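You operate a simulated robot arm through the tools that you are given. There is no shell and no other tool. Be economical: measure what you need, move in short steps, check, and stop when the job is done.

Carry out the task below with a simulated two-armed robot. There is one attempt and no reset: what you move stays moved.

TASK
Pick up the paprika jar with one hand, pass it to the other hand and put it on the top by the dishwasher. Set down upright: paprika jar.

It is judged by the outcome, as a careful person would: the job done as asked, and still so three seconds after it is handed in. It fails if anything else is knocked over, pushed out of place, dropped, spilled or broken.

THE ROBOT
Two 7-joint arms with two-finger parallel grippers on one trunk, on a base that drives. Base frame: it is fixed to the floor where the robot stands at the start and does not move with it; the origin is under the middle of the robot, x ahead of it, y to its left, z up; the surface under the hand at the start is at about z = 91. Readings come in cm, rad, newtons and seconds.
The left shoulder is at the start at [5, 16.8, 113.2], the right one opposite. With the tool pointing down near the work surface each hand reaches from about 20 to 66 cm from the robot's upright axis, wherever it stands, measured 20 degrees to its own side. Places, roughly: top by the dishwasher [60, -90, 90]. Payload 1.57 kg a hand.
The TCP of each hand is the grasp point between the finger pads, 3 cm short of the fingertips. In the tool frame z runs along the fingers and y along their closing line. Largest opening 8 cm; finger width 1.7, thickness 1.2; the body of the gripper, 4 by 8.2 cm, starts 8 cm behind the TCP.
Orientation is that of the tool frame in the base frame, as a unit quaternion [w, x, y, z]. With the fingers straight down and closing along the base's y, the tool's x points along the base's -x, its y along +y and its z along -z.

THE INTERFACE
- The arms move only by the tool nudge_tool. It takes "left_steps", "right_steps" or both (then of equal length, played together; a hand with none holds still); each is a list of rows, each a list of 7 numbers: the gripper command, from -1 (shut) to 1 (fully open), values between in proportion, then the shift along the base's x, y, z in cm, then the turn, a rotation vector about the base's x, y, z in degrees. In form: [[jaw, x, y, z, rx, ry, rz], ...]. A call has 1 to 20 rows; each row shifts and turns the commanded pose from where the row before left it. Rows are played at 5 a second. More than 5 cm and 0.15 rad between two rows, or a gripper value outside its range, and nothing of the call is played. A pose out of reach is approached as far as the arm can. The call stops where the force on the tool passes 40 N (or 10 N more than at its start, if that is more) or the arm is blocked; 0.2 s more then pass. The fingers move at their own pace (about 4.5 cm/s each) and stop on an object; they squeeze with about 35 N. The grip force told is the motor's: it shows also when the fingers shut on nothing. Time passes only in rows, and 0.2 s behind the last, so rows that do not move let the fingers close. It gives the time, the measured TCP pose, the force on the tool (base axes), the opening and the grip force at its end, in the units of the frame above (readings bear some noise), with the torque about the TCP (base axes, N m) and any sound that the robot's microphone picked up.
- Cameras (640 x 400 px; columns grow to the right, rows downward): "scene" is now at [12.15, -2.59, 134.2]; the picture's right is [-0.30, -0.95, 0.00], its down [-0.56, 0.17, -0.81] and it looks along [0.78, -0.24, -0.58] (base axes); focal length 229 px, centre (320, 200). "left" rides on the left gripper at [7.2, 0.7, -12.2] in its tool frame; the picture's right is [-0.09, 1.00, 0.00], its down [-0.84, -0.08, -0.54] and it looks along [-0.54, -0.05, 0.84] (tool axes); focal length 238 px, centre (320, 200). "right" rides on the right gripper at [7.2, -0.7, -12.2] in its tool frame; the picture's right is [0.09, 1.00, 0.00], its down [-0.84, 0.08, -0.54] and it looks along [-0.54, 0.05, 0.84] (tool axes); focal length 238 px, centre (320, 200). There is no depth. A picture from a camera that has moved, and an enlarged one, comes with that camera's place and axes in the base frame and with its lens.
- snapshot(camera): a new picture of that camera. It takes no simulated time.
- raise_lower(by): slides the trunk up (or, below 0, down) by that many cm; the arms and the scene camera ride with it, the base frame stays. It gives what a move gives, with no picture.
- steer(legs): drives the robot by 1 to 6 legs, each [ahead, left, turn to the left] in cm, cm and rad, along the robot's own axes; the way and the turn of a leg run together, so that a leg with both is an arc; at most 150 cm and 3.142 rad a leg. The arms and the cameras ride along, it lands a little off, and it stops where it bumps. It gives what a move gives.
- aim_head(pan, tilt): turns the head with the scene camera to pan (to the left, within 1.396 rad either way) and tilt (down, from -0.506 to 1.204), counted from straight ahead of the robot. It gives what a move gives.
- close_up(camera, box): a new picture of the part [left, top, right, bottom] of that camera's present view, enlarged. It takes no simulated time.
- sign_off(): hands the job in; it is judged then, once.

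Go step by step. Nothing tells you exact positions but the pictures and the camera data: compare them with the known pose of the tool, close in by small moves and look again before you grip or let go. The budget is 120 turns and 88 pictures, counting those below and the enlarged ones. Unless the task says otherwise, let go and move clear before handing in, and close with one line.

The tools are called after ">>>" as a command line: name --argument value ..., lists and objects as JSON in quotes. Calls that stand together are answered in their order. nudge_tool: Moves the arms, as the interface text tells. Its arguments: {"type":"object","properties":{"left_steps":{"type":"array","items":{"type":"array","items":{"type":"number"}}},"right_steps":{"type":"array","items":{"type":"array","items":{"type":"number"}}}},"required":[]} The other tools are called the same way: raise_lower (by) slides the trunk up or down; steer (legs) drives the base; aim_head (pan, tilt) turns the head that bears the scene camera; snapshot (camera) takes a picture; close_up (camera, box) takes an enlarged picture of a part of a camera's view; sign_off () hands the job in.

At the start:

```text
t: 0.0
left_ee_pos: [38.14, 15.63, 112.12]
left_tcp_rot: [0.0, -0.001, 1.0, 0.0]
left_force: [0.6, -0.6, 0.7]
left_torque: [-0.02, 0.01, -0.01]
left_gripper_width: 8.0
left_grasp_force: 0.1
right_ee_pos: [36.68, -18.36, 113.26]
right_tcp_rot: [0.0, 0.001, 1.0, 0.0]
right_force: [0.0, 0.5, -0.5]
right_torque: [-0.01, 0.03, 0.0]
right_gripper_width: 7.99
right_grasp_force: 0.0
trunk travel left (down, up): [-30.0, 14.3]
robot x, y, heading: [0.07, 0.19, -0.0]
head pan, tilt: [-0.304, 0.623]
```

scene: 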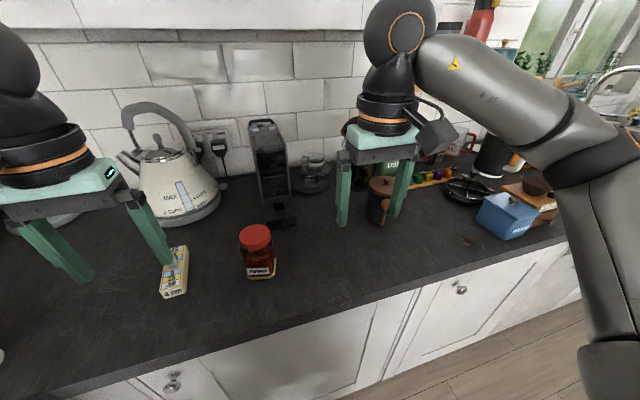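
right: 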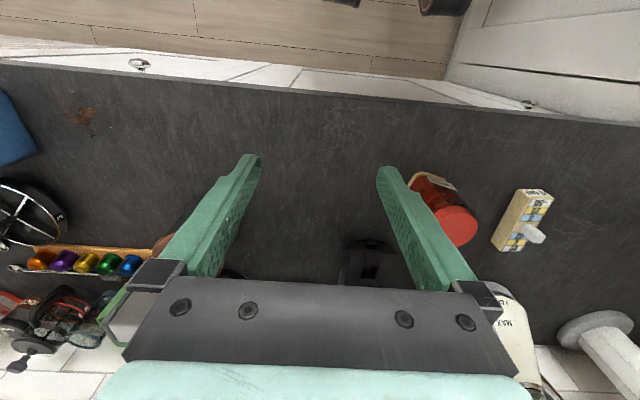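
left: 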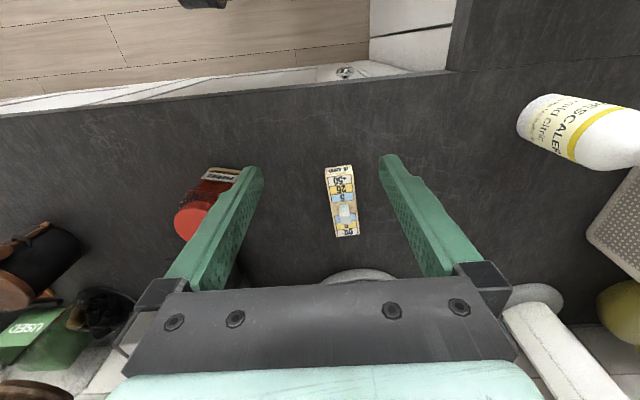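

The paprika jar (red lid) stands at about [48, 0.5], just left of the middle, and the target is far to the right. I'll look closer at the jar and then at the destination.

>>> close_up --camera "scene" --box '[180, 180, 340, 300]'

>>> aim_head --pan -1.0 --tilt 0.5

>>> snapshot --camera "scene"

```text
3.33 times, centred on (260, 240) of scene
camera zoom: at [12.15, -2.59, 134.2], right [-0.3, -0.95, 0.0], down [-0.56, 0.17, -0.81], along [0.78, -0.24, -0.58], focal length 762 px, centre (520, 67)
```

zoom: 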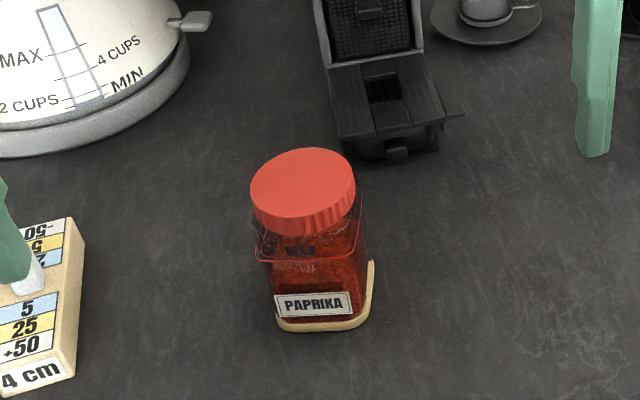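

```text
t: 1.1
left_ee_pos: [38.04, 15.58, 112.12]
left_tcp_rot: [0.0, -0.001, 1.0, 0.0]
left_force: [-0.2, 0.5, 0.5]
left_torque: [-0.03, 0.01, -0.03]
left_gripper_width: 8.0
left_grasp_force: 0.0
right_ee_pos: [36.81, -18.32, 113.32]
right_tcp_rot: [0.001, -0.001, 1.0, 0.0]
right_force: [0.0, 0.1, 0.0]
right_torque: [-0.02, -0.03, -0.01]
right_gripper_width: 7.97
right_grasp_force: 0.1
trunk travel left (down, up): [-30.0, 14.3]
robot x, y, heading: [0.01, -0.19, -0.002]
head pan, tilt: [-1.0, 0.499]
```

```text
83 pictures are left
camera scene: at [8.7, -7.62, 135.31], right [-0.84, -0.54, 0.0], down [-0.26, 0.4, -0.88], along [0.47, -0.74, -0.48], focal length 229 px, centre (320, 200)
```

scene: 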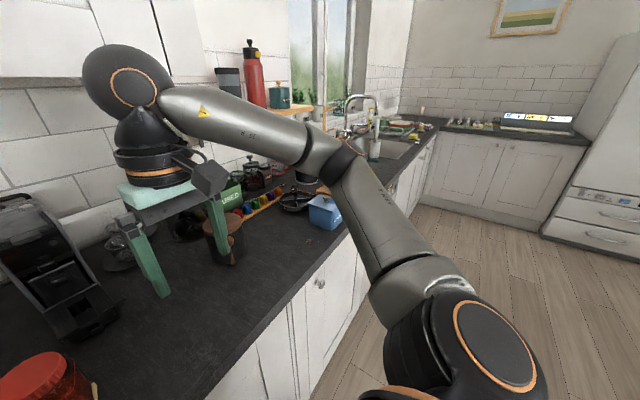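

The jar is about 7 cm wide with a beige thing at its foot. I'll look at it from the wrist cameras.

>>> close_up --camera "right" --box '[380, 150, 500, 260]'

>>> close_up --camera "left" --box '[160, 150, 280, 260]'

```text
3.64 times, centred on (440, 205) of right
camera zoom: at [29.63, -19.1, 125.42], right [-0.09, 1.0, 0.0], down [0.84, 0.08, 0.54], along [0.54, 0.05, -0.84], focal length 867 px, centre (-116, 182)
```

zoom: 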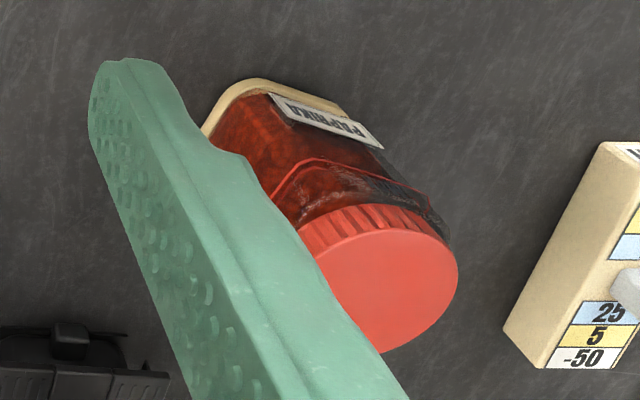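

```text
3.64 times, centred on (220, 205) of left
camera zoom: at [30.94, 16.35, 124.2], right [0.09, 1.0, 0.0], down [0.84, -0.08, 0.54], along [0.54, -0.05, -0.84], focal length 867 px, centre (684, 182)
```

zoom: 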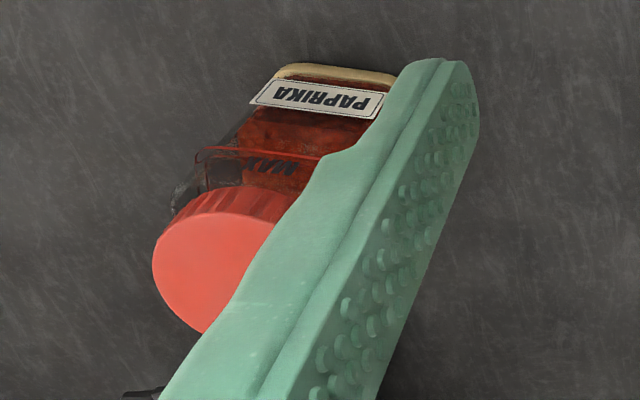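

The jar is square, roughly 6 cm wide and 11 tall, centred near [47.6, 0.1] and turned about 9°. Plan: the right hand takes it from the right side, pointing +y and low with its camera up. The left hand then takes it from above and sets it down. First I turn the right hand while it is high.

>>> nudge_tool --right_steps '[[1, 0, 0, 0, 0, 0, -8.25], [1, 0, 0, 0, 0, 0, -8.25], [1, 0, 0, 0, 0, 0, -8.25], [1, 0, 0, 0, 0, 0, -8.25], [1, 0, 0, 0, 0, 0, -8.25], [1, 0, 0, 0, 0, 0, -8.25], [1, 0, 0, 0, 0, 0, -8.25], [1, 0, 0, 0, 0, 0, -8.25], [1, 0, 0, 0, 0, 0, -8.25], [1, 0, 0, 0, 0, 0, -8.25], [1, 0, 0, 0, 0, 0, -8.25], [1, 0, 0, 0, 0, 0, -8.25]]'

>>> nudge_tool --right_steps '[[1, 0, 0, 0, 8.2, -1.3, 0], [1, 0, 0, 0, 8.2, -1.3, 0], [1, 0, 0, 0, 8.2, -1.3, 0], [1, 0, 0, 0, 8.2, -1.3, 0], [1, 0, 0, 0, 8.2, -1.3, 0], [1, 0, 0, 0, 8.2, -1.3, 0], [1, 0, 0, 0, 8.2, -1.3, 0], [1, 0, 0, 0, 8.2, -1.3, 0], [1, 0, 0, 0, 8.2, -1.3, 0], [1, 0, 0, 0, 0, 0, 0]]'

>>> aim_head --pan -0.3 --tilt 0.62

>>> snapshot --camera "scene"

>>> snapshot --camera "right"

```text
t: 3.7
left_ee_pos: [37.99, 15.67, 111.94]
left_tcp_rot: [0.0, -0.001, 1.0, 0.001]
left_force: [1.0, 0.2, 0.3]
left_torque: [0.01, 0.01, 0.0]
left_gripper_width: 7.97
left_grasp_force: 0.0
right_ee_pos: [36.76, -18.33, 113.29]
right_tcp_rot: [0.0, 0.761, 0.648, 0.001]
right_force: [-0.8, 0.1, 0.9]
right_torque: [0.0, 0.01, 0.02]
right_gripper_width: 7.99
right_grasp_force: 0.0
trunk travel left (down, up): [-30.0, 14.3]
robot x, y, heading: [-0.07, 0.2, -0.0]
head pan, tilt: [-1.0, 0.499]
```

```text
t: 5.9
left_ee_pos: [38.05, 15.55, 112.03]
left_tcp_rot: [0.0, 0.0, 1.0, 0.0]
left_force: [1.1, -0.2, 0.1]
left_torque: [-0.03, 0.01, 0.02]
left_gripper_width: 7.97
left_grasp_force: 0.1
right_ee_pos: [36.84, -18.38, 113.28]
right_tcp_rot: [-0.394, 0.604, 0.516, 0.462]
right_force: [-0.8, 0.2, 0.8]
right_torque: [-0.02, 0.0, -0.01]
right_gripper_width: 7.99
right_grasp_force: 0.0
trunk travel left (down, up): [-30.0, 14.3]
robot x, y, heading: [-0.2, -0.51, -0.001]
head pan, tilt: [-1.0, 0.499]
```

```text
t: 6.9
left_ee_pos: [38.13, 15.63, 112.02]
left_tcp_rot: [0.0, -0.002, 1.0, 0.001]
left_force: [0.8, -0.3, -0.7]
left_torque: [-0.02, 0.0, 0.01]
left_gripper_width: 7.99
left_grasp_force: 0.1
right_ee_pos: [36.87, -18.41, 113.19]
right_tcp_rot: [-0.395, 0.604, 0.517, 0.461]
right_force: [-0.5, -0.4, 0.2]
right_torque: [0.01, 0.02, -0.02]
right_gripper_width: 7.98
right_grasp_force: 0.0
trunk travel left (down, up): [-30.0, 14.3]
robot x, y, heading: [0.28, 0.27, 0.002]
head pan, tilt: [-0.3, 0.62]
```

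```text
80 pictures are left
camera scene: at [12.16, -2.57, 134.23], right [-0.3, -0.96, 0.0], down [-0.55, 0.17, -0.81], along [0.78, -0.24, -0.58], focal length 229 px, centre (320, 200)
```

scene: 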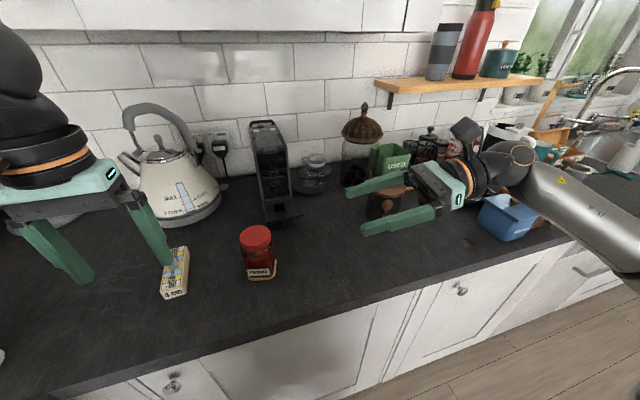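

```text
79 pictures are left
camera right: at [34.63, -28.1, 123.4], right [0.99, -0.13, 0.09], down [-0.04, -0.75, -0.66], along [0.15, 0.65, -0.74], focal length 238 px, centre (320, 200)
```

right: 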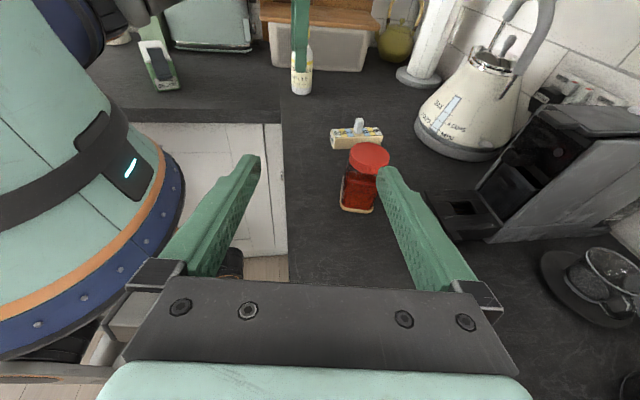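

The right hand is turned well, and the jar centre checks out at about [47.8, 0.1]. I'll bring the hand over and part way down, then check arm clearance to the blue box and the pot.

>>> nudge_tool --right_steps '[[1, 3.2, 2, 0, 0, 0, 0], [1, 3.2, 2, 0, 0, 0, 0], [1, 3.1, 2.2, 0, 0, 0, 0], [1, 0, 0, -4.5, 0, 0, 0], [1, 0, 0, -4.5, 0, 0, 0], [1, 0, 0, 0, 0, 0, 0]]'

>>> aim_head --pan -0.7 --tilt 0.7

>>> snapshot --camera "scene"

>>> snapshot --camera "right"

```text
t: 8.3
left_ee_pos: [38.0, 15.63, 112.06]
left_tcp_rot: [0.0, -0.001, 1.0, 0.0]
left_force: [-0.6, 0.9, -1.1]
left_torque: [0.0, 0.01, -0.03]
left_gripper_width: 8.01
left_grasp_force: 0.0
right_ee_pos: [46.36, -12.15, 104.2]
right_tcp_rot: [-0.393, 0.605, 0.515, 0.462]
right_force: [-0.5, -0.4, -1.0]
right_torque: [-0.01, -0.02, 0.01]
right_gripper_width: 7.98
right_grasp_force: 0.1
trunk travel left (down, up): [-30.0, 14.3]
robot x, y, heading: [0.24, 0.07, 0.002]
head pan, tilt: [-0.3, 0.62]
```

```text
t: 9.2
left_ee_pos: [38.07, 15.61, 111.93]
left_tcp_rot: [0.0, -0.001, 1.0, 0.0]
left_force: [-0.8, -1.2, 0.0]
left_torque: [0.04, -0.03, -0.01]
left_gripper_width: 8.03
left_grasp_force: 0.1
right_ee_pos: [46.28, -11.99, 104.26]
right_tcp_rot: [-0.394, 0.604, 0.516, 0.461]
right_force: [-0.5, 0.5, -0.3]
right_torque: [-0.04, 0.01, 0.01]
right_gripper_width: 8.0
right_grasp_force: 0.1
trunk travel left (down, up): [-30.0, 14.3]
robot x, y, heading: [0.06, 0.02, 0.002]
head pan, tilt: [-0.7, 0.7]
```

```text
78 pictures are left
camera scene: at [10.28, -5.44, 133.54], right [-0.64, -0.77, 0.0], down [-0.49, 0.41, -0.77], along [0.59, -0.49, -0.64], focal length 229 px, centre (320, 200)
```

scene: 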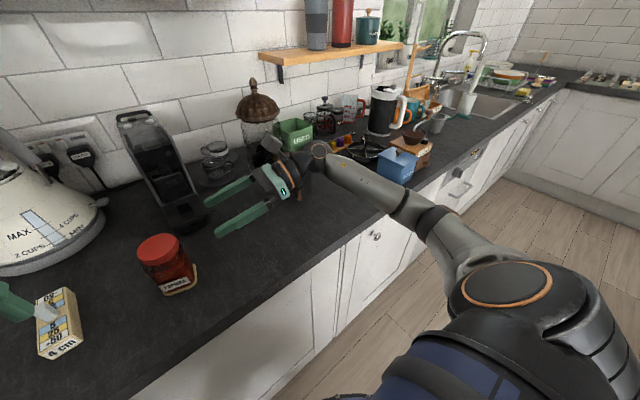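

```text
77 pictures are left
camera right: at [44.19, -21.86, 114.37], right [0.99, -0.13, 0.09], down [-0.04, -0.75, -0.66], along [0.15, 0.65, -0.74], focal length 238 px, centre (320, 200)
```

right: 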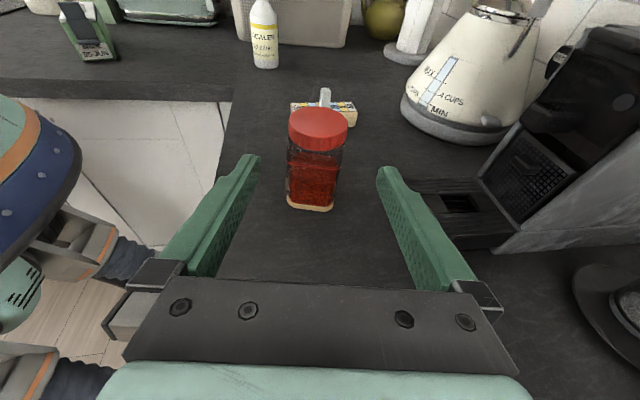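

The forearm may come close to the counter edge as the hand goes down. I'll raise the trunk so the elbow stays high, then lower the hand in stages.

>>> raise_lower --by 12

>>> nudge_tool --right_steps '[[1, 0, 0, -4.5, 0, 0, 0], [1, 0, 0, -4.5, 0, 0, 0], [1, 0, 0, -4.5, 0, 0, 0], [1, 0, 0, -1, 0, 0, 0], [1, 0, 0, 0, 0, 0, 0]]'

>>> snapshot --camera "scene"

```text
t: 10.7
left_ee_pos: [38.04, 15.63, 123.94]
left_tcp_rot: [-0.001, -0.001, 1.0, 0.0]
left_force: [-0.4, -1.2, -0.5]
left_torque: [0.0, 0.0, 0.03]
left_gripper_width: 8.01
left_grasp_force: 0.0
right_ee_pos: [46.35, -12.17, 116.22]
right_tcp_rot: [-0.393, 0.605, 0.515, 0.462]
right_force: [-0.1, 0.3, 0.7]
right_torque: [-0.03, 0.01, -0.02]
right_gripper_width: 8.0
right_grasp_force: 0.1
trunk travel left (down, up): [-42.0, 2.3]
robot x, y, heading: [-0.09, 0.19, -0.004]
head pan, tilt: [-0.7, 0.7]
```

```text
t: 11.9
left_ee_pos: [37.91, 15.57, 124.04]
left_tcp_rot: [0.001, -0.001, 1.0, 0.0]
left_force: [0.1, -0.1, -0.4]
left_torque: [0.03, 0.0, 0.05]
left_gripper_width: 8.02
left_grasp_force: 0.0
right_ee_pos: [46.3, -12.01, 101.84]
right_tcp_rot: [-0.394, 0.605, 0.516, 0.461]
right_force: [0.7, -0.1, -0.6]
right_torque: [-0.03, 0.01, -0.01]
right_gripper_width: 8.04
right_grasp_force: 0.0
trunk travel left (down, up): [-42.0, 2.3]
robot x, y, heading: [0.05, -0.31, 0.001]
head pan, tilt: [-0.7, 0.7]
```

```text
76 pictures are left
camera scene: at [10.28, -5.44, 145.54], right [-0.64, -0.76, 0.0], down [-0.49, 0.41, -0.76], along [0.59, -0.49, -0.64], focal length 229 px, centre (320, 200)
```

scene: 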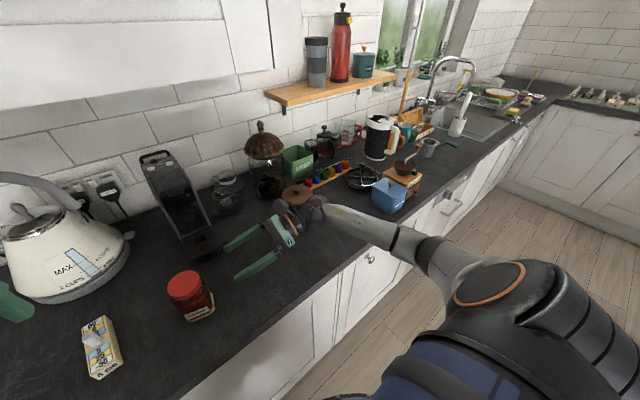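

The wrist keeps clear of the pot and box. I'll lower to grip height at about z 96, a bit at a time.

>>> nudge_tool --right_steps '[[1, 0, 0, -2, 0, 0, 0], [1, 0, 0, -2, 0, 0, 0], [1, 0, 0, -1.8, 0, 0, 0], [1, 0, 0, 0, 0, 0, 0]]'

>>> snapshot --camera "scene"

>>> snapshot --camera "right"

```text
t: 12.9
left_ee_pos: [38.02, 15.63, 123.91]
left_tcp_rot: [0.0, 0.0, 1.0, 0.0]
left_force: [0.3, -0.1, 0.5]
left_torque: [-0.01, 0.01, 0.01]
left_gripper_width: 8.0
left_grasp_force: 0.2
right_ee_pos: [46.33, -12.17, 96.03]
right_tcp_rot: [-0.394, 0.604, 0.515, 0.462]
right_force: [-0.5, -0.9, -0.2]
right_torque: [0.0, 0.01, 0.02]
right_gripper_width: 8.01
right_grasp_force: 0.0
trunk travel left (down, up): [-42.0, 2.3]
robot x, y, heading: [-0.19, -0.16, 0.001]
head pan, tilt: [-0.7, 0.7]
```

```text
75 pictures are left
camera scene: at [10.27, -5.44, 145.54], right [-0.64, -0.76, 0.0], down [-0.49, 0.41, -0.77], along [0.59, -0.49, -0.64], focal length 229 px, centre (320, 200)
```

scene: 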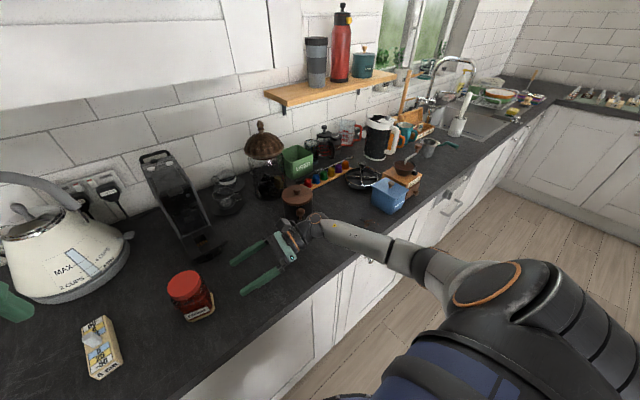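

```text
74 pictures are left
camera right: at [44.16, -21.79, 106.13], right [0.99, -0.13, 0.09], down [-0.04, -0.75, -0.66], along [0.15, 0.65, -0.74], focal length 238 px, centre (320, 200)
```

right: 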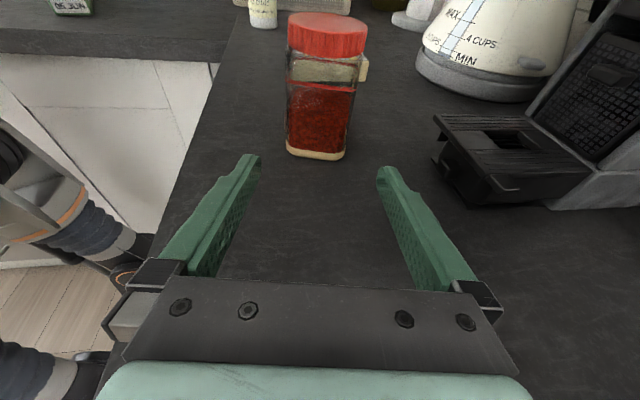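

The jar sits centred between the fingers. It is turned about 12°, so I'll add 2.5° of yaw and slide forward to straddle it.

>>> nudge_tool --right_steps '[[1, 0.25, 2, 0, 0, 0, -2.5], [1, 0.3, 2, 0, 0, 0, 0], [1, 0.3, 2, 0, 0, 0, 0], [1, 0, 0, 0, 0, 0, 0]]'

>>> snapshot --camera "right"

```text
t: 13.9
left_ee_pos: [37.93, 15.54, 123.94]
left_tcp_rot: [0.0, -0.001, 1.0, 0.0]
left_force: [0.3, -0.4, 1.0]
left_torque: [-0.01, -0.03, 0.0]
left_gripper_width: 8.0
left_grasp_force: 0.1
right_ee_pos: [47.19, -6.15, 95.97]
right_tcp_rot: [-0.384, 0.616, 0.503, 0.47]
right_force: [-0.3, 0.4, -0.4]
right_torque: [-0.02, 0.05, -0.03]
right_gripper_width: 8.0
right_grasp_force: 0.0
trunk travel left (down, up): [-42.0, 2.3]
robot x, y, heading: [0.03, 0.31, -0.0]
head pan, tilt: [-0.7, 0.7]
```

```text
73 pictures are left
camera right: at [44.63, -15.71, 106.08], right [0.98, -0.18, 0.09], down [-0.07, -0.74, -0.66], along [0.18, 0.65, -0.74], focal length 238 px, centre (320, 200)
```

right: 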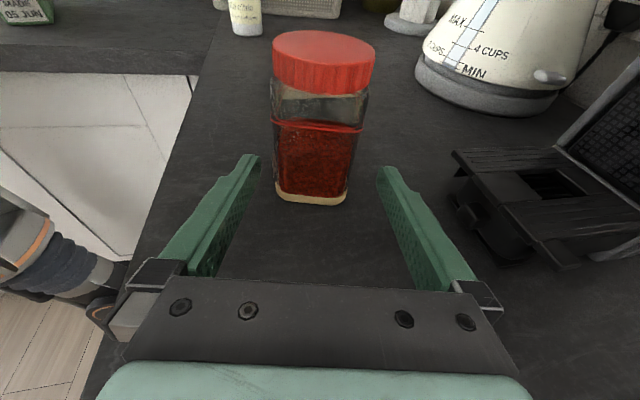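

Well centred; sliding in and closing.

>>> nudge_tool --right_steps '[[1, 0.3, 1.5, 0, 0, 0, 0], [1, 0.3, 1.5, 0, 0, 0, 0], [1, 0.3, 1.5, 0, 0, 0, 0], [1, 0.2, 1.2, 0, 0, 0, 0], [1, 0, 0, 0, 0, 0, 0]]'

>>> snapshot --camera "right"

```text
t: 15.1
left_ee_pos: [38.0, 15.64, 124.04]
left_tcp_rot: [0.0, -0.001, 1.0, 0.001]
left_force: [0.0, -0.8, -0.9]
left_torque: [-0.02, 0.03, 0.02]
left_gripper_width: 8.02
left_grasp_force: 0.0
right_ee_pos: [48.28, -0.45, 95.88]
right_tcp_rot: [-0.384, 0.616, 0.503, 0.47]
right_force: [0.3, -0.1, 0.3]
right_torque: [0.0, 0.02, -0.01]
right_gripper_width: 7.99
right_grasp_force: 0.1
trunk travel left (down, up): [-42.0, 2.3]
robot x, y, heading: [0.01, 0.08, 0.001]
head pan, tilt: [-0.7, 0.7]
```

```text
72 pictures are left
camera right: at [45.7, -10.06, 106.08], right [0.98, -0.18, 0.09], down [-0.07, -0.74, -0.66], along [0.18, 0.64, -0.74], focal length 238 px, centre (320, 200)
```

right: 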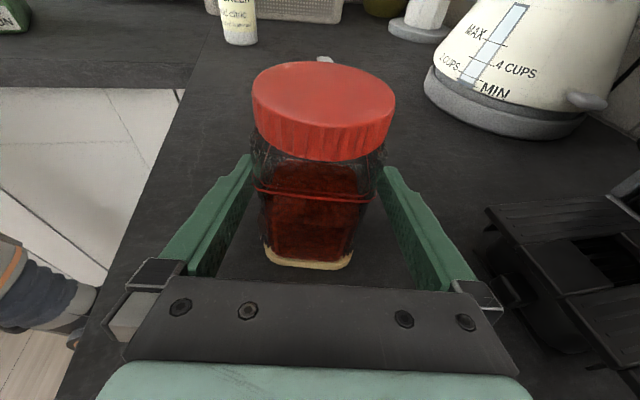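

The fingers straddle the body. Closing now.

>>> nudge_tool --right_steps '[[0.5, 0, 0, 0, 0, 0, 0], [0, 0, 0, 0, 0, 0, 0], [-1, 0, 0, 0, 0, 0, 0], [-1, 0, 0, 0, 0, 0, 0], [-1, 0, 0, 0, 0, 0, 0], [-1, 0, 0, 0, 0, 0, 0]]'

>>> snapshot --camera "right"

```text
t: 16.5
left_ee_pos: [38.07, 15.69, 124.01]
left_tcp_rot: [0.001, 0.0, 1.0, 0.001]
left_force: [-0.1, 0.3, -0.8]
left_torque: [0.0, -0.01, 0.0]
left_gripper_width: 8.0
left_grasp_force: 0.1
right_ee_pos: [48.2, -0.37, 95.87]
right_tcp_rot: [-0.384, 0.615, 0.503, 0.469]
right_force: [-2.0, 1.1, 1.0]
right_torque: [-0.04, 0.03, -0.01]
right_gripper_width: 5.98
right_grasp_force: 35.1
trunk travel left (down, up): [-42.0, 2.3]
robot x, y, heading: [0.13, 0.04, 0.001]
head pan, tilt: [-0.7, 0.7]
```

```text
71 pictures are left
camera right: at [45.66, -10.05, 106.1], right [0.98, -0.18, 0.09], down [-0.07, -0.74, -0.66], along [0.18, 0.65, -0.74], focal length 238 px, centre (320, 200)
```

right: 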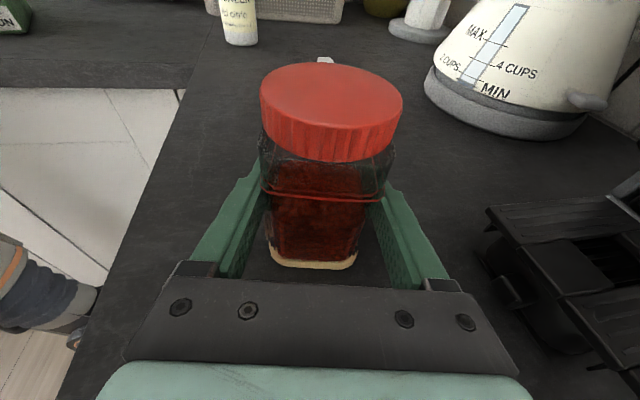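

Gripped at 5.98 cm. I'll lift straight up, then draw back a little for the handover.

>>> nudge_tool --right_steps '[[-1, 0, 0, 1, 0, 0, 0], [-1, 0, 0, 1.5, 0, 0, 0], [-1, 0, 0, 2, 0, 0, 0], [-1, 0, 0, 2, 0, 0, 0], [-1, 0, 0, 2, 0, 0, 0], [-1, 0, 0, 2, 0, 0, 0], [-1, -1, 0, 2, 0, 0, 0], [-1, -1.5, 0, 1.5, 0, 0, 0], [-1, -1.5, 0, 0, 0, 0, 0], [-1, 0, 0, 0, 0, 0, 0]]'

>>> aim_head --pan -0.1 --tilt 0.8

>>> snapshot --camera "scene"

>>> snapshot --camera "left"

>>> snapshot --camera "right"

```text
t: 18.7
left_ee_pos: [38.07, 15.66, 124.12]
left_tcp_rot: [0.0, -0.001, 1.0, 0.001]
left_force: [-0.5, -0.7, -0.5]
left_torque: [0.02, 0.0, 0.01]
left_gripper_width: 7.97
left_grasp_force: 0.1
right_ee_pos: [44.39, -0.53, 109.89]
right_tcp_rot: [-0.384, 0.616, 0.503, 0.47]
right_force: [0.4, -0.2, -2.7]
right_torque: [0.0, -0.01, -0.01]
right_gripper_width: 5.98
right_grasp_force: 34.6
trunk travel left (down, up): [-42.0, 2.3]
robot x, y, heading: [0.13, -0.21, -0.0]
head pan, tilt: [-0.7, 0.7]
```

```text
t: 19.7
left_ee_pos: [38.05, 15.54, 123.98]
left_tcp_rot: [0.0, 0.0, 1.0, 0.0]
left_force: [-0.4, 0.1, -0.2]
left_torque: [0.01, 0.0, 0.04]
left_gripper_width: 8.02
left_grasp_force: 0.1
right_ee_pos: [44.2, -0.48, 109.94]
right_tcp_rot: [-0.384, 0.616, 0.503, 0.469]
right_force: [0.2, -0.1, -2.3]
right_torque: [0.02, 0.01, 0.0]
right_gripper_width: 5.99
right_grasp_force: 34.8
trunk travel left (down, up): [-42.0, 2.3]
robot x, y, heading: [0.09, -0.27, 0.002]
head pan, tilt: [-0.099, 0.799]
```

```text
70 pictures are left
camera scene: at [11.83, -0.78, 144.71], right [-0.1, -0.99, 0.0], down [-0.71, 0.07, -0.7], along [0.69, -0.07, -0.72], focal length 229 px, centre (320, 200)
```

scene: 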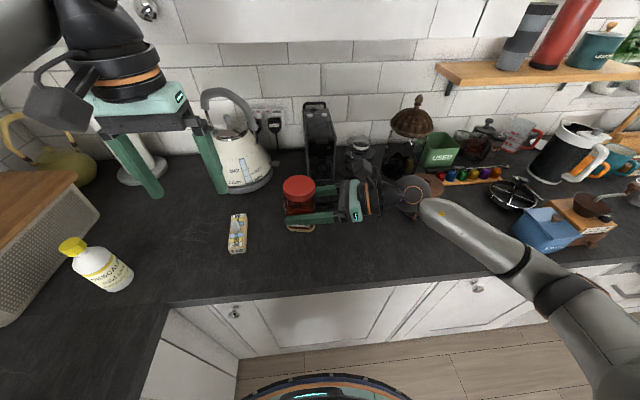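

```text
69 pictures are left
camera left: at [30.96, 16.35, 136.19], right [0.09, 1.0, 0.0], down [0.84, -0.08, 0.54], along [0.54, -0.05, -0.84], focal length 238 px, centre (320, 200)
```

left: 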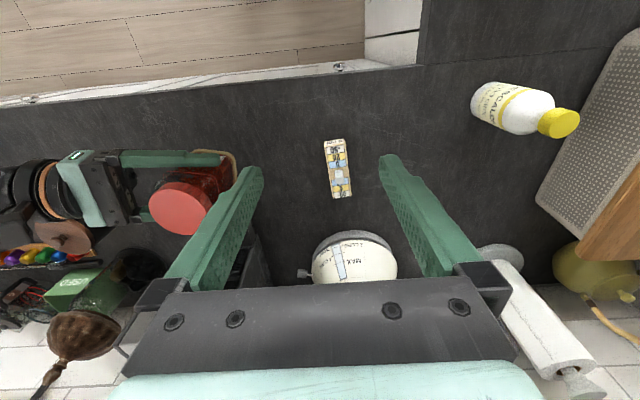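

```text
68 pictures are left
camera right: at [41.71, -10.08, 120.02], right [0.98, -0.18, 0.09], down [-0.07, -0.74, -0.66], along [0.18, 0.65, -0.74], focal length 238 px, centre (320, 200)
```

right: 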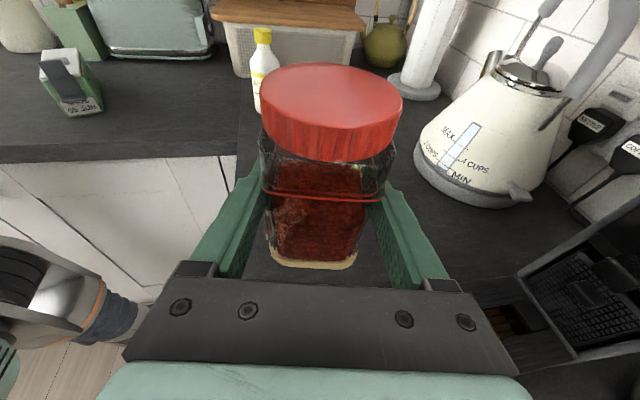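

The jar hangs upright at about [44.2, 0.3], bottom near z 105. Before bringing the left hand in from above, I'll check how much room the right gripper's camera box takes.

>>> close_up --camera "scene" --box '[260, 150, 440, 260]'

>>> close_up --camera "left" --box '[0, 120, 270, 290]'

```text
3.56 times, centred on (350, 205) of scene
camera zoom: at [11.83, -0.78, 144.71], right [-0.1, -0.99, 0.0], down [-0.71, 0.07, -0.7], along [0.69, -0.07, -0.72], focal length 813 px, centre (213, 182)
```

zoom: 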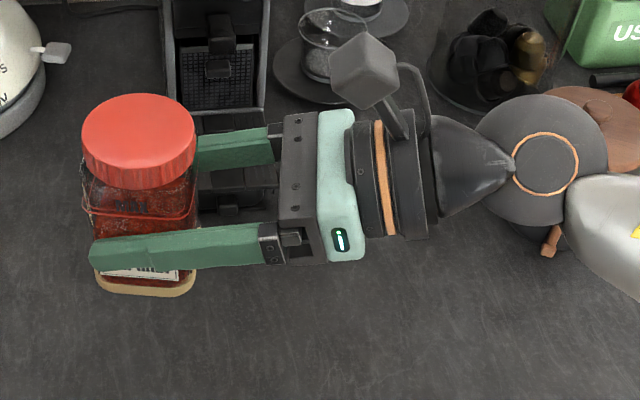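

```text
2.35 times, centred on (135, 205) of left
camera zoom: at [30.96, 16.35, 136.19], right [0.09, 1.0, 0.0], down [0.84, -0.08, 0.54], along [0.54, -0.05, -0.84], focal length 561 px, centre (755, 188)
```

zoom: 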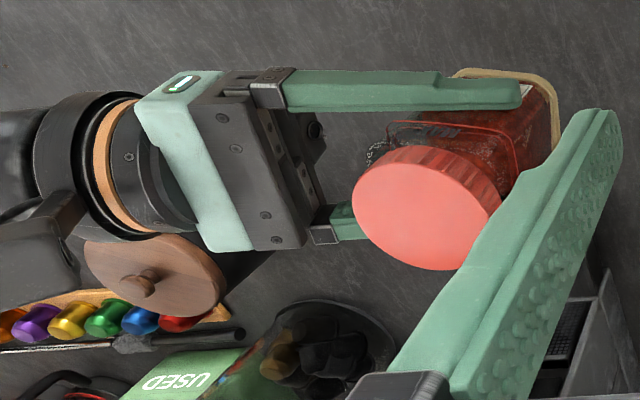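

The camera box is clear of where the left hand will come in. I'll bring the left hand above the jar at its present height, yawed to match.

>>> nudge_tool --left_steps '[[1, 1.5, -4, 0, 0, 0, -5.75], [1, 1.5, -4, 0, 0, 0, -5.75], [1, 1.5, -4, 0, 0, 0, 0], [1, 1.6, -3.3, 0, 0, 0, 0], [1, 0, 0, 0, 0, 0, 0]]'

>>> snapshot --camera "left"

>>> snapshot --camera "right"

>>> close_up --camera "scene" --box '[220, 60, 460, 260]'

```text
t: 20.9
left_ee_pos: [44.16, 0.47, 124.06]
left_tcp_rot: [0.0, 0.099, 0.995, -0.001]
left_force: [-0.3, -0.7, 0.6]
left_torque: [-0.01, -0.04, 0.02]
left_gripper_width: 7.99
left_grasp_force: 0.0
right_ee_pos: [44.24, -0.26, 109.94]
right_tcp_rot: [-0.384, 0.616, 0.502, 0.471]
right_force: [-0.6, 0.3, -3.4]
right_torque: [-0.03, -0.03, -0.01]
right_gripper_width: 5.97
right_grasp_force: 35.1
trunk travel left (down, up): [-42.0, 2.3]
robot x, y, heading: [-0.43, 0.06, -0.002]
head pan, tilt: [-0.099, 0.799]
```

```text
65 pictures are left
camera left: at [37.36, 2.56, 136.19], right [0.29, 0.96, 0.0], down [0.81, -0.24, 0.54], along [0.52, -0.16, -0.84], focal length 238 px, centre (320, 200)
```

left: 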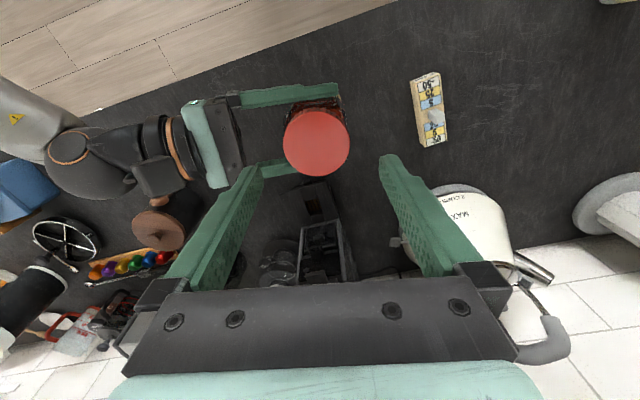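

```text
64 pictures are left
camera right: at [41.71, -10.03, 120.02], right [0.98, -0.18, 0.09], down [-0.07, -0.74, -0.66], along [0.18, 0.64, -0.74], focal length 238 px, centre (320, 200)
```

right: 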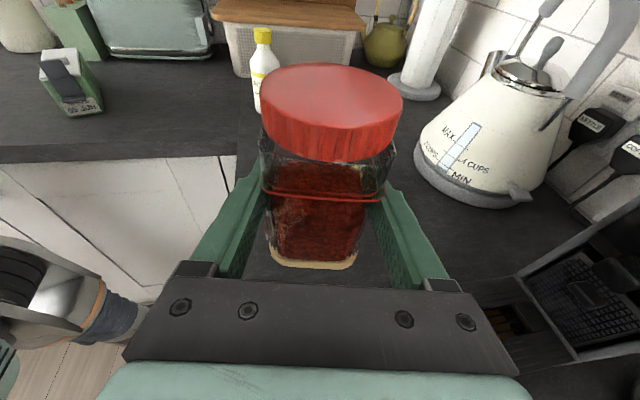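

```text
2.00 times, centred on (340, 160) of scene
camera zoom: at [11.83, -0.72, 144.71], right [-0.1, -1.0, 0.0], down [-0.71, 0.07, -0.7], along [0.69, -0.07, -0.72], focal length 457 px, centre (280, 280)
```

zoom: 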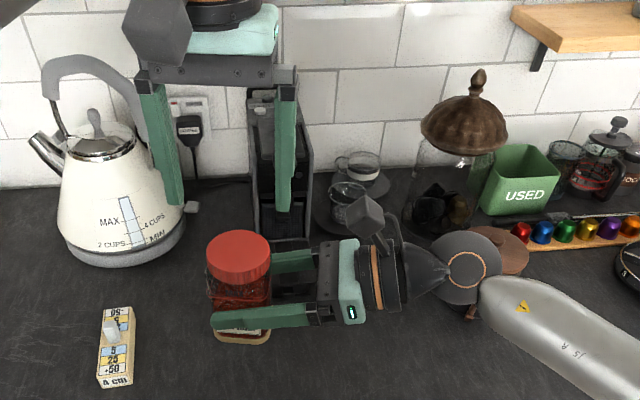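

The left hand is centred over the lid to within a few millimetres. I'll descend partway and check.

>>> nudge_tool --left_steps '[[1, -0.1, -0.2, -1.5, 0, 0, 0], [1, 0, 0, -1.5, 0, 0, 0], [1, 0, 0, -1.5, 0, 0, 0], [1, 0, 0, -1.5, 0, 0, 0], [1, 0, 0, 0, 0, 0, 0]]'

>>> snapshot --camera "left"

>>> snapshot --camera "right"

```text
t: 22.1
left_ee_pos: [44.01, 0.12, 118.03]
left_tcp_rot: [0.0, 0.099, 0.995, 0.001]
left_force: [0.6, 0.3, 0.4]
left_torque: [-0.01, 0.01, 0.01]
left_gripper_width: 7.99
left_grasp_force: 0.0
right_ee_pos: [44.29, -0.39, 109.78]
right_tcp_rot: [-0.384, 0.616, 0.502, 0.47]
right_force: [-0.5, 0.0, -3.1]
right_torque: [0.02, 0.06, 0.01]
right_gripper_width: 5.96
right_grasp_force: 35.0
trunk travel left (down, up): [-42.0, 2.3]
robot x, y, heading: [0.35, -0.03, -0.007]
head pan, tilt: [-0.099, 0.799]
```

```text
62 pictures are left
camera left: at [37.26, 2.26, 130.19], right [0.29, 0.96, 0.0], down [0.81, -0.24, 0.54], along [0.52, -0.16, -0.84], focal length 238 px, centre (320, 200)
```

left: 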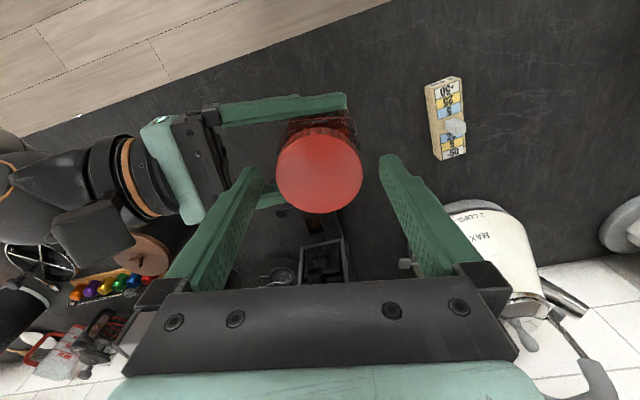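

```text
61 pictures are left
camera right: at [41.71, -10.08, 120.02], right [0.98, -0.18, 0.09], down [-0.07, -0.74, -0.66], along [0.18, 0.65, -0.74], focal length 238 px, centre (320, 200)
```

right: 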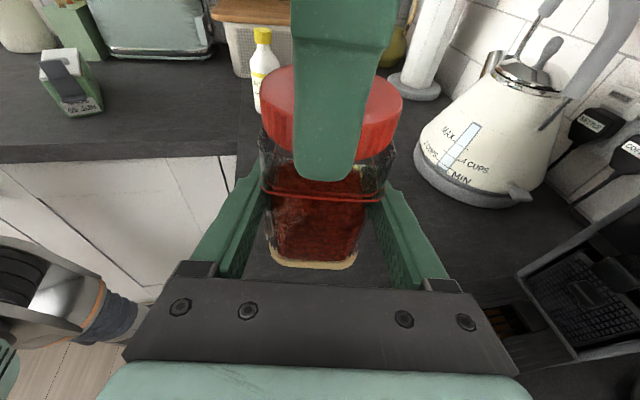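

Well centred. Descending the remaining 6 cm to the upper body of the jar.

>>> nudge_tool --left_steps '[[1, 0, 0, -1.5, 0, 0, 0], [1, 0, 0, -1.5, 0, 0, 0], [1, 0, 0, -1.5, 0, 0, 0], [1, 0, 0, -1.3, 0, 0, 0], [1, 0, 0, 0, 0, 0, 0]]'

>>> snapshot --camera "left"

>>> snapshot --camera "right"

>>> close_up --camera "scene" --box '[220, 100, 420, 260]'

```text
t: 23.3
left_ee_pos: [44.11, 0.11, 112.19]
left_tcp_rot: [0.0, 0.1, 0.995, 0.001]
left_force: [-0.4, -0.5, 0.3]
left_torque: [-0.03, 0.02, 0.01]
left_gripper_width: 8.03
left_grasp_force: 0.1
right_ee_pos: [44.34, -0.42, 109.82]
right_tcp_rot: [-0.383, 0.616, 0.502, 0.471]
right_force: [-0.7, 0.2, -2.5]
right_torque: [-0.01, 0.01, -0.02]
right_gripper_width: 5.96
right_grasp_force: 35.2
trunk travel left (down, up): [-42.0, 2.3]
robot x, y, heading: [0.46, -0.19, -0.0]
head pan, tilt: [-0.099, 0.799]
```

```text
60 pictures are left
camera left: at [37.25, 2.27, 124.39], right [0.29, 0.96, 0.0], down [0.81, -0.24, 0.54], along [0.52, -0.16, -0.84], focal length 238 px, centre (320, 200)
```

left: 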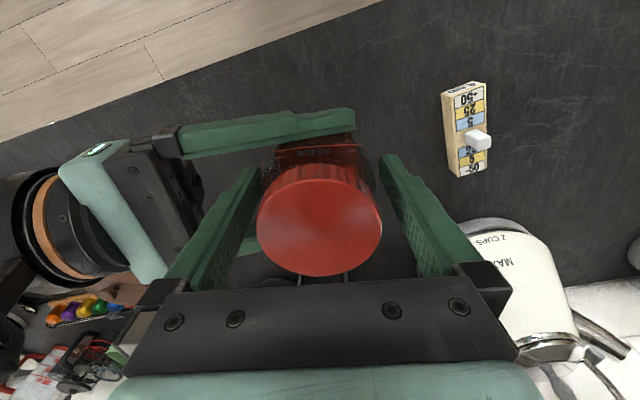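

```text
59 pictures are left
camera right: at [41.71, -10.08, 120.02], right [0.98, -0.18, 0.09], down [-0.07, -0.74, -0.66], along [0.18, 0.65, -0.74], focal length 238 px, centre (320, 200)
```

right: 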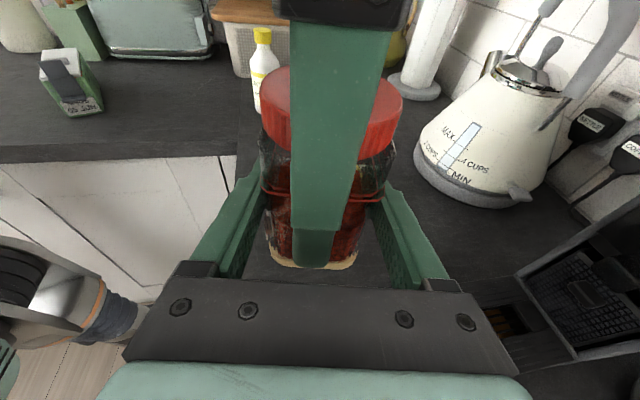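

```text
2.50 times, centred on (320, 180) of scene
camera zoom: at [11.83, -0.77, 144.71], right [-0.1, -1.0, 0.0], down [-0.71, 0.07, -0.7], along [0.69, -0.07, -0.72], focal length 572 px, centre (320, 250)
```

zoom: 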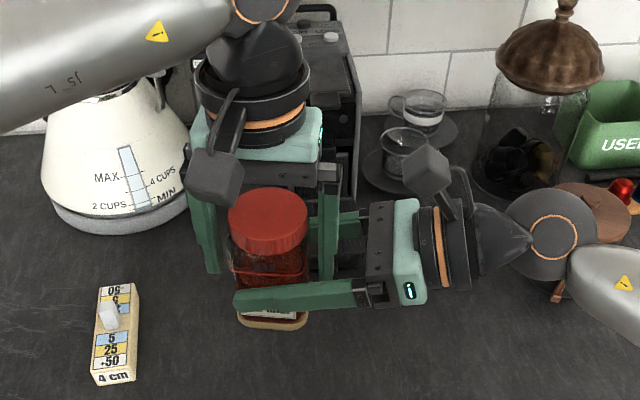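

Both hands are placed well around the jar. I'll close the left hand while the right keeps hold.

>>> nudge_tool --left_steps '[[0.5, 0, 0, 0, 0, 0, 0], [0, 0, 0, 0, 0, 0, 0], [-1, 0, 0, 0, 0, 0, 0], [-1, 0, 0, 0, 0, 0, 0], [-1, 0, 0, 0, 0, 0, 0], [-1, 0, 0, 0, 0, 0, 0]]'

```text
t: 24.7
left_ee_pos: [43.89, 0.02, 112.43]
left_tcp_rot: [0.0, 0.1, 0.995, -0.001]
left_force: [-2.8, -9.6, -0.3]
left_torque: [0.3, -0.05, -0.03]
left_gripper_width: 5.98
left_grasp_force: 34.9
right_ee_pos: [44.21, -0.35, 109.94]
right_tcp_rot: [-0.385, 0.615, 0.503, 0.47]
right_force: [2.1, 10.3, -1.4]
right_torque: [-0.51, 0.11, -0.03]
right_gripper_width: 5.97
right_grasp_force: 35.2
trunk travel left (down, up): [-42.0, 2.3]
robot x, y, heading: [0.02, 0.27, 0.002]
head pan, tilt: [-0.099, 0.799]
```

The left hand has the jar at 5.98 cm with a small side load. I'll ease that, then open the right hand.

>>> nudge_tool --left_steps '[[-1, 0, -0.15, 0, 0, 0, 0], [-1, 0, 0, 0, 0, 0, 0], [-1, 0, 0, 0, 0, 0, 0], [-1, 0, 0, 0, 0, 0, 0], [-1, 0, 0, 0, 0, 0, 0], [-1, 0, 0, 0, 0, 0, 0]]' --right_steps '[[-1, 0, 0, 0, 0, 0, 0], [-0.3, 0, 0, 0, 0, 0, 0], [0.5, 0, 0, 0, 0, 0, 0], [1, 0, 0, 0, 0, 0, 0], [1, 0, 0, 0, 0, 0, 0], [1, 0, 0, 0, 0, 0, 0]]'

>>> snapshot --camera "right"

```text
t: 26.1
left_ee_pos: [43.95, -0.0, 112.29]
left_tcp_rot: [0.0, 0.1, 0.995, -0.001]
left_force: [0.1, 0.3, -0.1]
left_torque: [0.02, 0.05, -0.02]
left_gripper_width: 5.97
left_grasp_force: 34.8
right_ee_pos: [44.26, -0.46, 109.85]
right_tcp_rot: [-0.383, 0.617, 0.502, 0.47]
right_force: [-0.3, 0.0, 0.1]
right_torque: [-0.01, 0.0, 0.01]
right_gripper_width: 8.01
right_grasp_force: 0.1
trunk travel left (down, up): [-42.0, 2.3]
robot x, y, heading: [-0.1, -0.0, 0.005]
head pan, tilt: [-0.099, 0.799]
```

```text
57 pictures are left
camera right: at [41.71, -10.08, 120.03], right [0.98, -0.18, 0.09], down [-0.07, -0.74, -0.66], along [0.18, 0.65, -0.74], focal length 238 px, centre (320, 200)
```

right: 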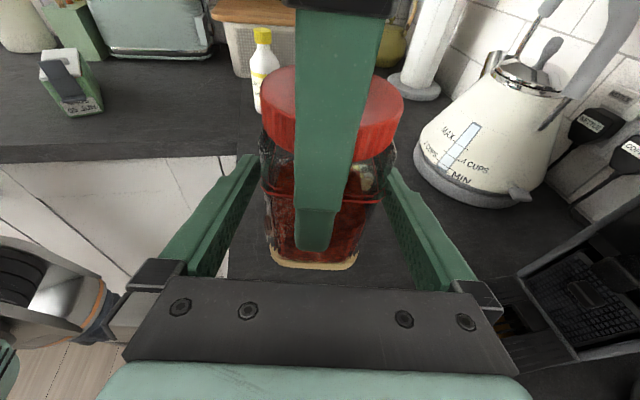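

The jar is in the left hand. I'll withdraw the right hand along its own axis.

>>> nudge_tool --right_steps '[[1, -0.3, -1.4, 0.2, 0, 0, 0], [1, -0.4, -1.9, 0.5, 0, 0, 0], [1, -0.6, -2.8, 0.8, 0, 0, 0], [1, -0.6, -2.8, 0.8, 0, 0, 0], [1, -0.6, -2.8, 0.8, 0, 0, 0], [1, 0, 0, 0, 0, 0, 0]]'

>>> snapshot --camera "right"

>>> snapshot --camera "scene"

```text
t: 27.5
left_ee_pos: [44.02, -0.1, 112.19]
left_tcp_rot: [0.0, 0.1, 0.995, -0.001]
left_force: [0.6, 0.0, 1.3]
left_torque: [0.0, 0.02, 0.02]
left_gripper_width: 6.01
left_grasp_force: 35.0
right_ee_pos: [41.85, -12.19, 113.09]
right_tcp_rot: [-0.383, 0.616, 0.502, 0.47]
right_force: [-0.2, 0.4, 0.2]
right_torque: [0.01, 0.02, 0.0]
right_gripper_width: 7.99
right_grasp_force: 0.0
trunk travel left (down, up): [-42.0, 2.3]
robot x, y, heading: [0.15, 0.31, 0.003]
head pan, tilt: [-0.099, 0.799]
```

```text
56 pictures are left
camera right: at [39.26, -21.76, 123.18], right [0.98, -0.17, 0.09], down [-0.07, -0.74, -0.66], along [0.18, 0.65, -0.74], focal length 238 px, centre (320, 200)
```

right: 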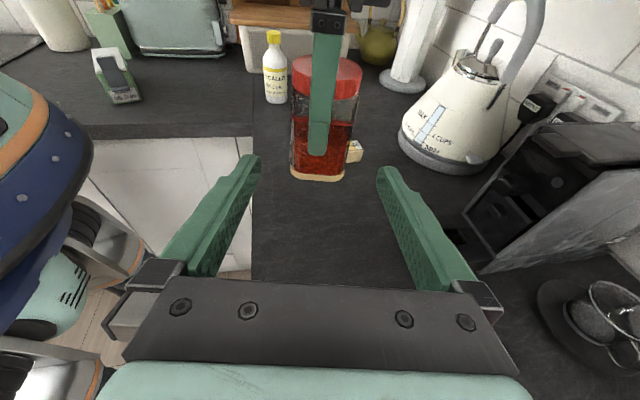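

```text
55 pictures are left
camera scene: at [11.85, -0.75, 144.71], right [-0.1, -1.0, 0.0], down [-0.71, 0.07, -0.7], along [0.69, -0.07, -0.72], focal length 229 px, centre (320, 200)
```

scene: 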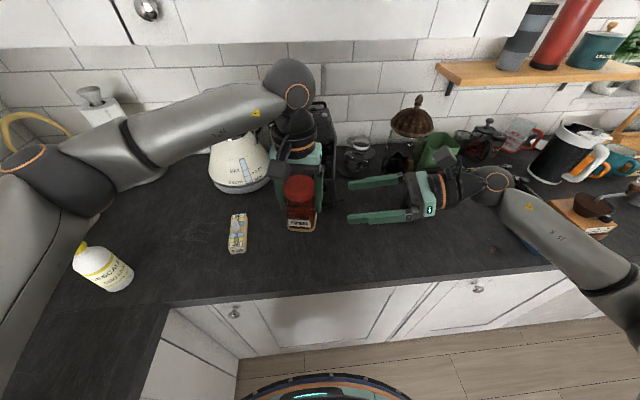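

The jar is hanging upright in the left hand. Next I fold the right hand back to pointing down and pull it in.

>>> nudge_tool --right_steps '[[1, -1, -1.5, 0.5, 0, 0, 0], [1, -1, -1.5, 0.5, -8.1, 1.6, 0], [1, -1, -1, 0.5, -8.1, 1.6, 0], [1, -1, -1, 0.5, -8.1, 1.6, 0], [1, -1, -1, 0.5, -8.1, 1.6, 0], [1, -1, -1, 0.5, -8.1, 1.6, 0], [1, 0, 0, 0, -8.1, 1.6, 0], [1, 0, 0, 0, -8.1, 1.6, 0], [1, 0, 0, 0, -8.1, 1.6, 0], [1, 0, 0, 0, -8.1, 1.6, 0], [1, 0, 0, 0, 0, 0, 0]]'

>>> nudge_tool --right_steps '[[1, 0, 0, 0, 0, 0, 8.4], [1, 0, 0, 0, 0, 0, 8.4], [1, 0, 0, 0, 0, 0, 8.4], [1, 0, 0, 0, 0, 0, 8.4], [1, 0, 0, 0, 0, 0, 8.4], [1, 0, 0, 0, 0, 0, 8.4], [1, 0, 0, 0, 0, 0, 8.4], [1, 0, 0, 0, 0, 0, 8.4], [1, 0, 0, 0, 0, 0, 8.4], [1, 0, 0, 0, 0, 0, 8.4], [1, 0, 0, 0, 0, 0, 8.4], [1, 0, 0, 0, 0, 0, 8.4], [1, 0, 0, 0, 0, 0, 0]]'

>>> aim_head --pan -0.9 --tilt 0.5

>>> snapshot --camera "scene"

```text
t: 29.9
left_ee_pos: [44.12, 0.02, 112.21]
left_tcp_rot: [0.0, 0.099, 0.995, 0.0]
left_force: [0.0, 0.1, -0.4]
left_torque: [0.0, 0.02, 0.01]
left_gripper_width: 5.96
left_grasp_force: 35.0
right_ee_pos: [35.79, -19.07, 116.02]
right_tcp_rot: [0.001, 0.774, 0.634, 0.003]
right_force: [1.2, 0.1, -0.6]
right_torque: [0.01, -0.02, -0.03]
right_gripper_width: 7.97
right_grasp_force: 0.1
trunk travel left (down, up): [-42.0, 2.3]
robot x, y, heading: [-0.07, -0.09, -0.007]
head pan, tilt: [-0.099, 0.799]
```

```text
t: 32.7
left_ee_pos: [44.02, -0.08, 112.24]
left_tcp_rot: [0.001, 0.099, 0.995, 0.0]
left_force: [-0.2, 0.2, -0.5]
left_torque: [0.02, 0.02, 0.02]
left_gripper_width: 5.99
left_grasp_force: 35.2
right_ee_pos: [35.77, -19.08, 116.06]
right_tcp_rot: [-0.004, 0.003, 1.0, 0.004]
right_force: [-0.5, 0.0, 0.9]
right_torque: [-0.03, 0.02, 0.04]
right_gripper_width: 7.99
right_grasp_force: 0.0
trunk travel left (down, up): [-42.0, 2.3]
robot x, y, heading: [-0.17, 0.13, 0.001]
head pan, tilt: [-0.099, 0.799]
```

```text
t: 33.8
left_ee_pos: [44.03, -0.04, 112.17]
left_tcp_rot: [-0.001, 0.099, 0.995, -0.001]
left_force: [-0.6, 0.4, 0.7]
left_torque: [0.02, 0.0, 0.03]
left_gripper_width: 5.95
left_grasp_force: 34.5
right_ee_pos: [35.79, -19.15, 116.12]
right_tcp_rot: [-0.003, 0.004, 1.0, 0.004]
right_force: [0.1, -0.1, 0.0]
right_torque: [-0.02, 0.02, -0.02]
right_gripper_width: 8.0
right_grasp_force: 0.1
trunk travel left (down, up): [-42.0, 2.3]
robot x, y, heading: [0.41, 0.02, -0.0]
head pan, tilt: [-0.901, 0.499]
```

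```text
54 pictures are left
camera scene: at [9.46, -7.1, 147.3], right [-0.78, -0.62, 0.0], down [-0.3, 0.38, -0.88], along [0.55, -0.69, -0.48], focal length 229 px, centre (320, 200)
```

scene: 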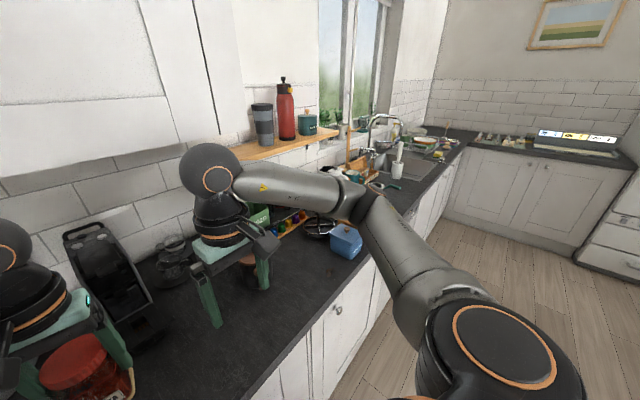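

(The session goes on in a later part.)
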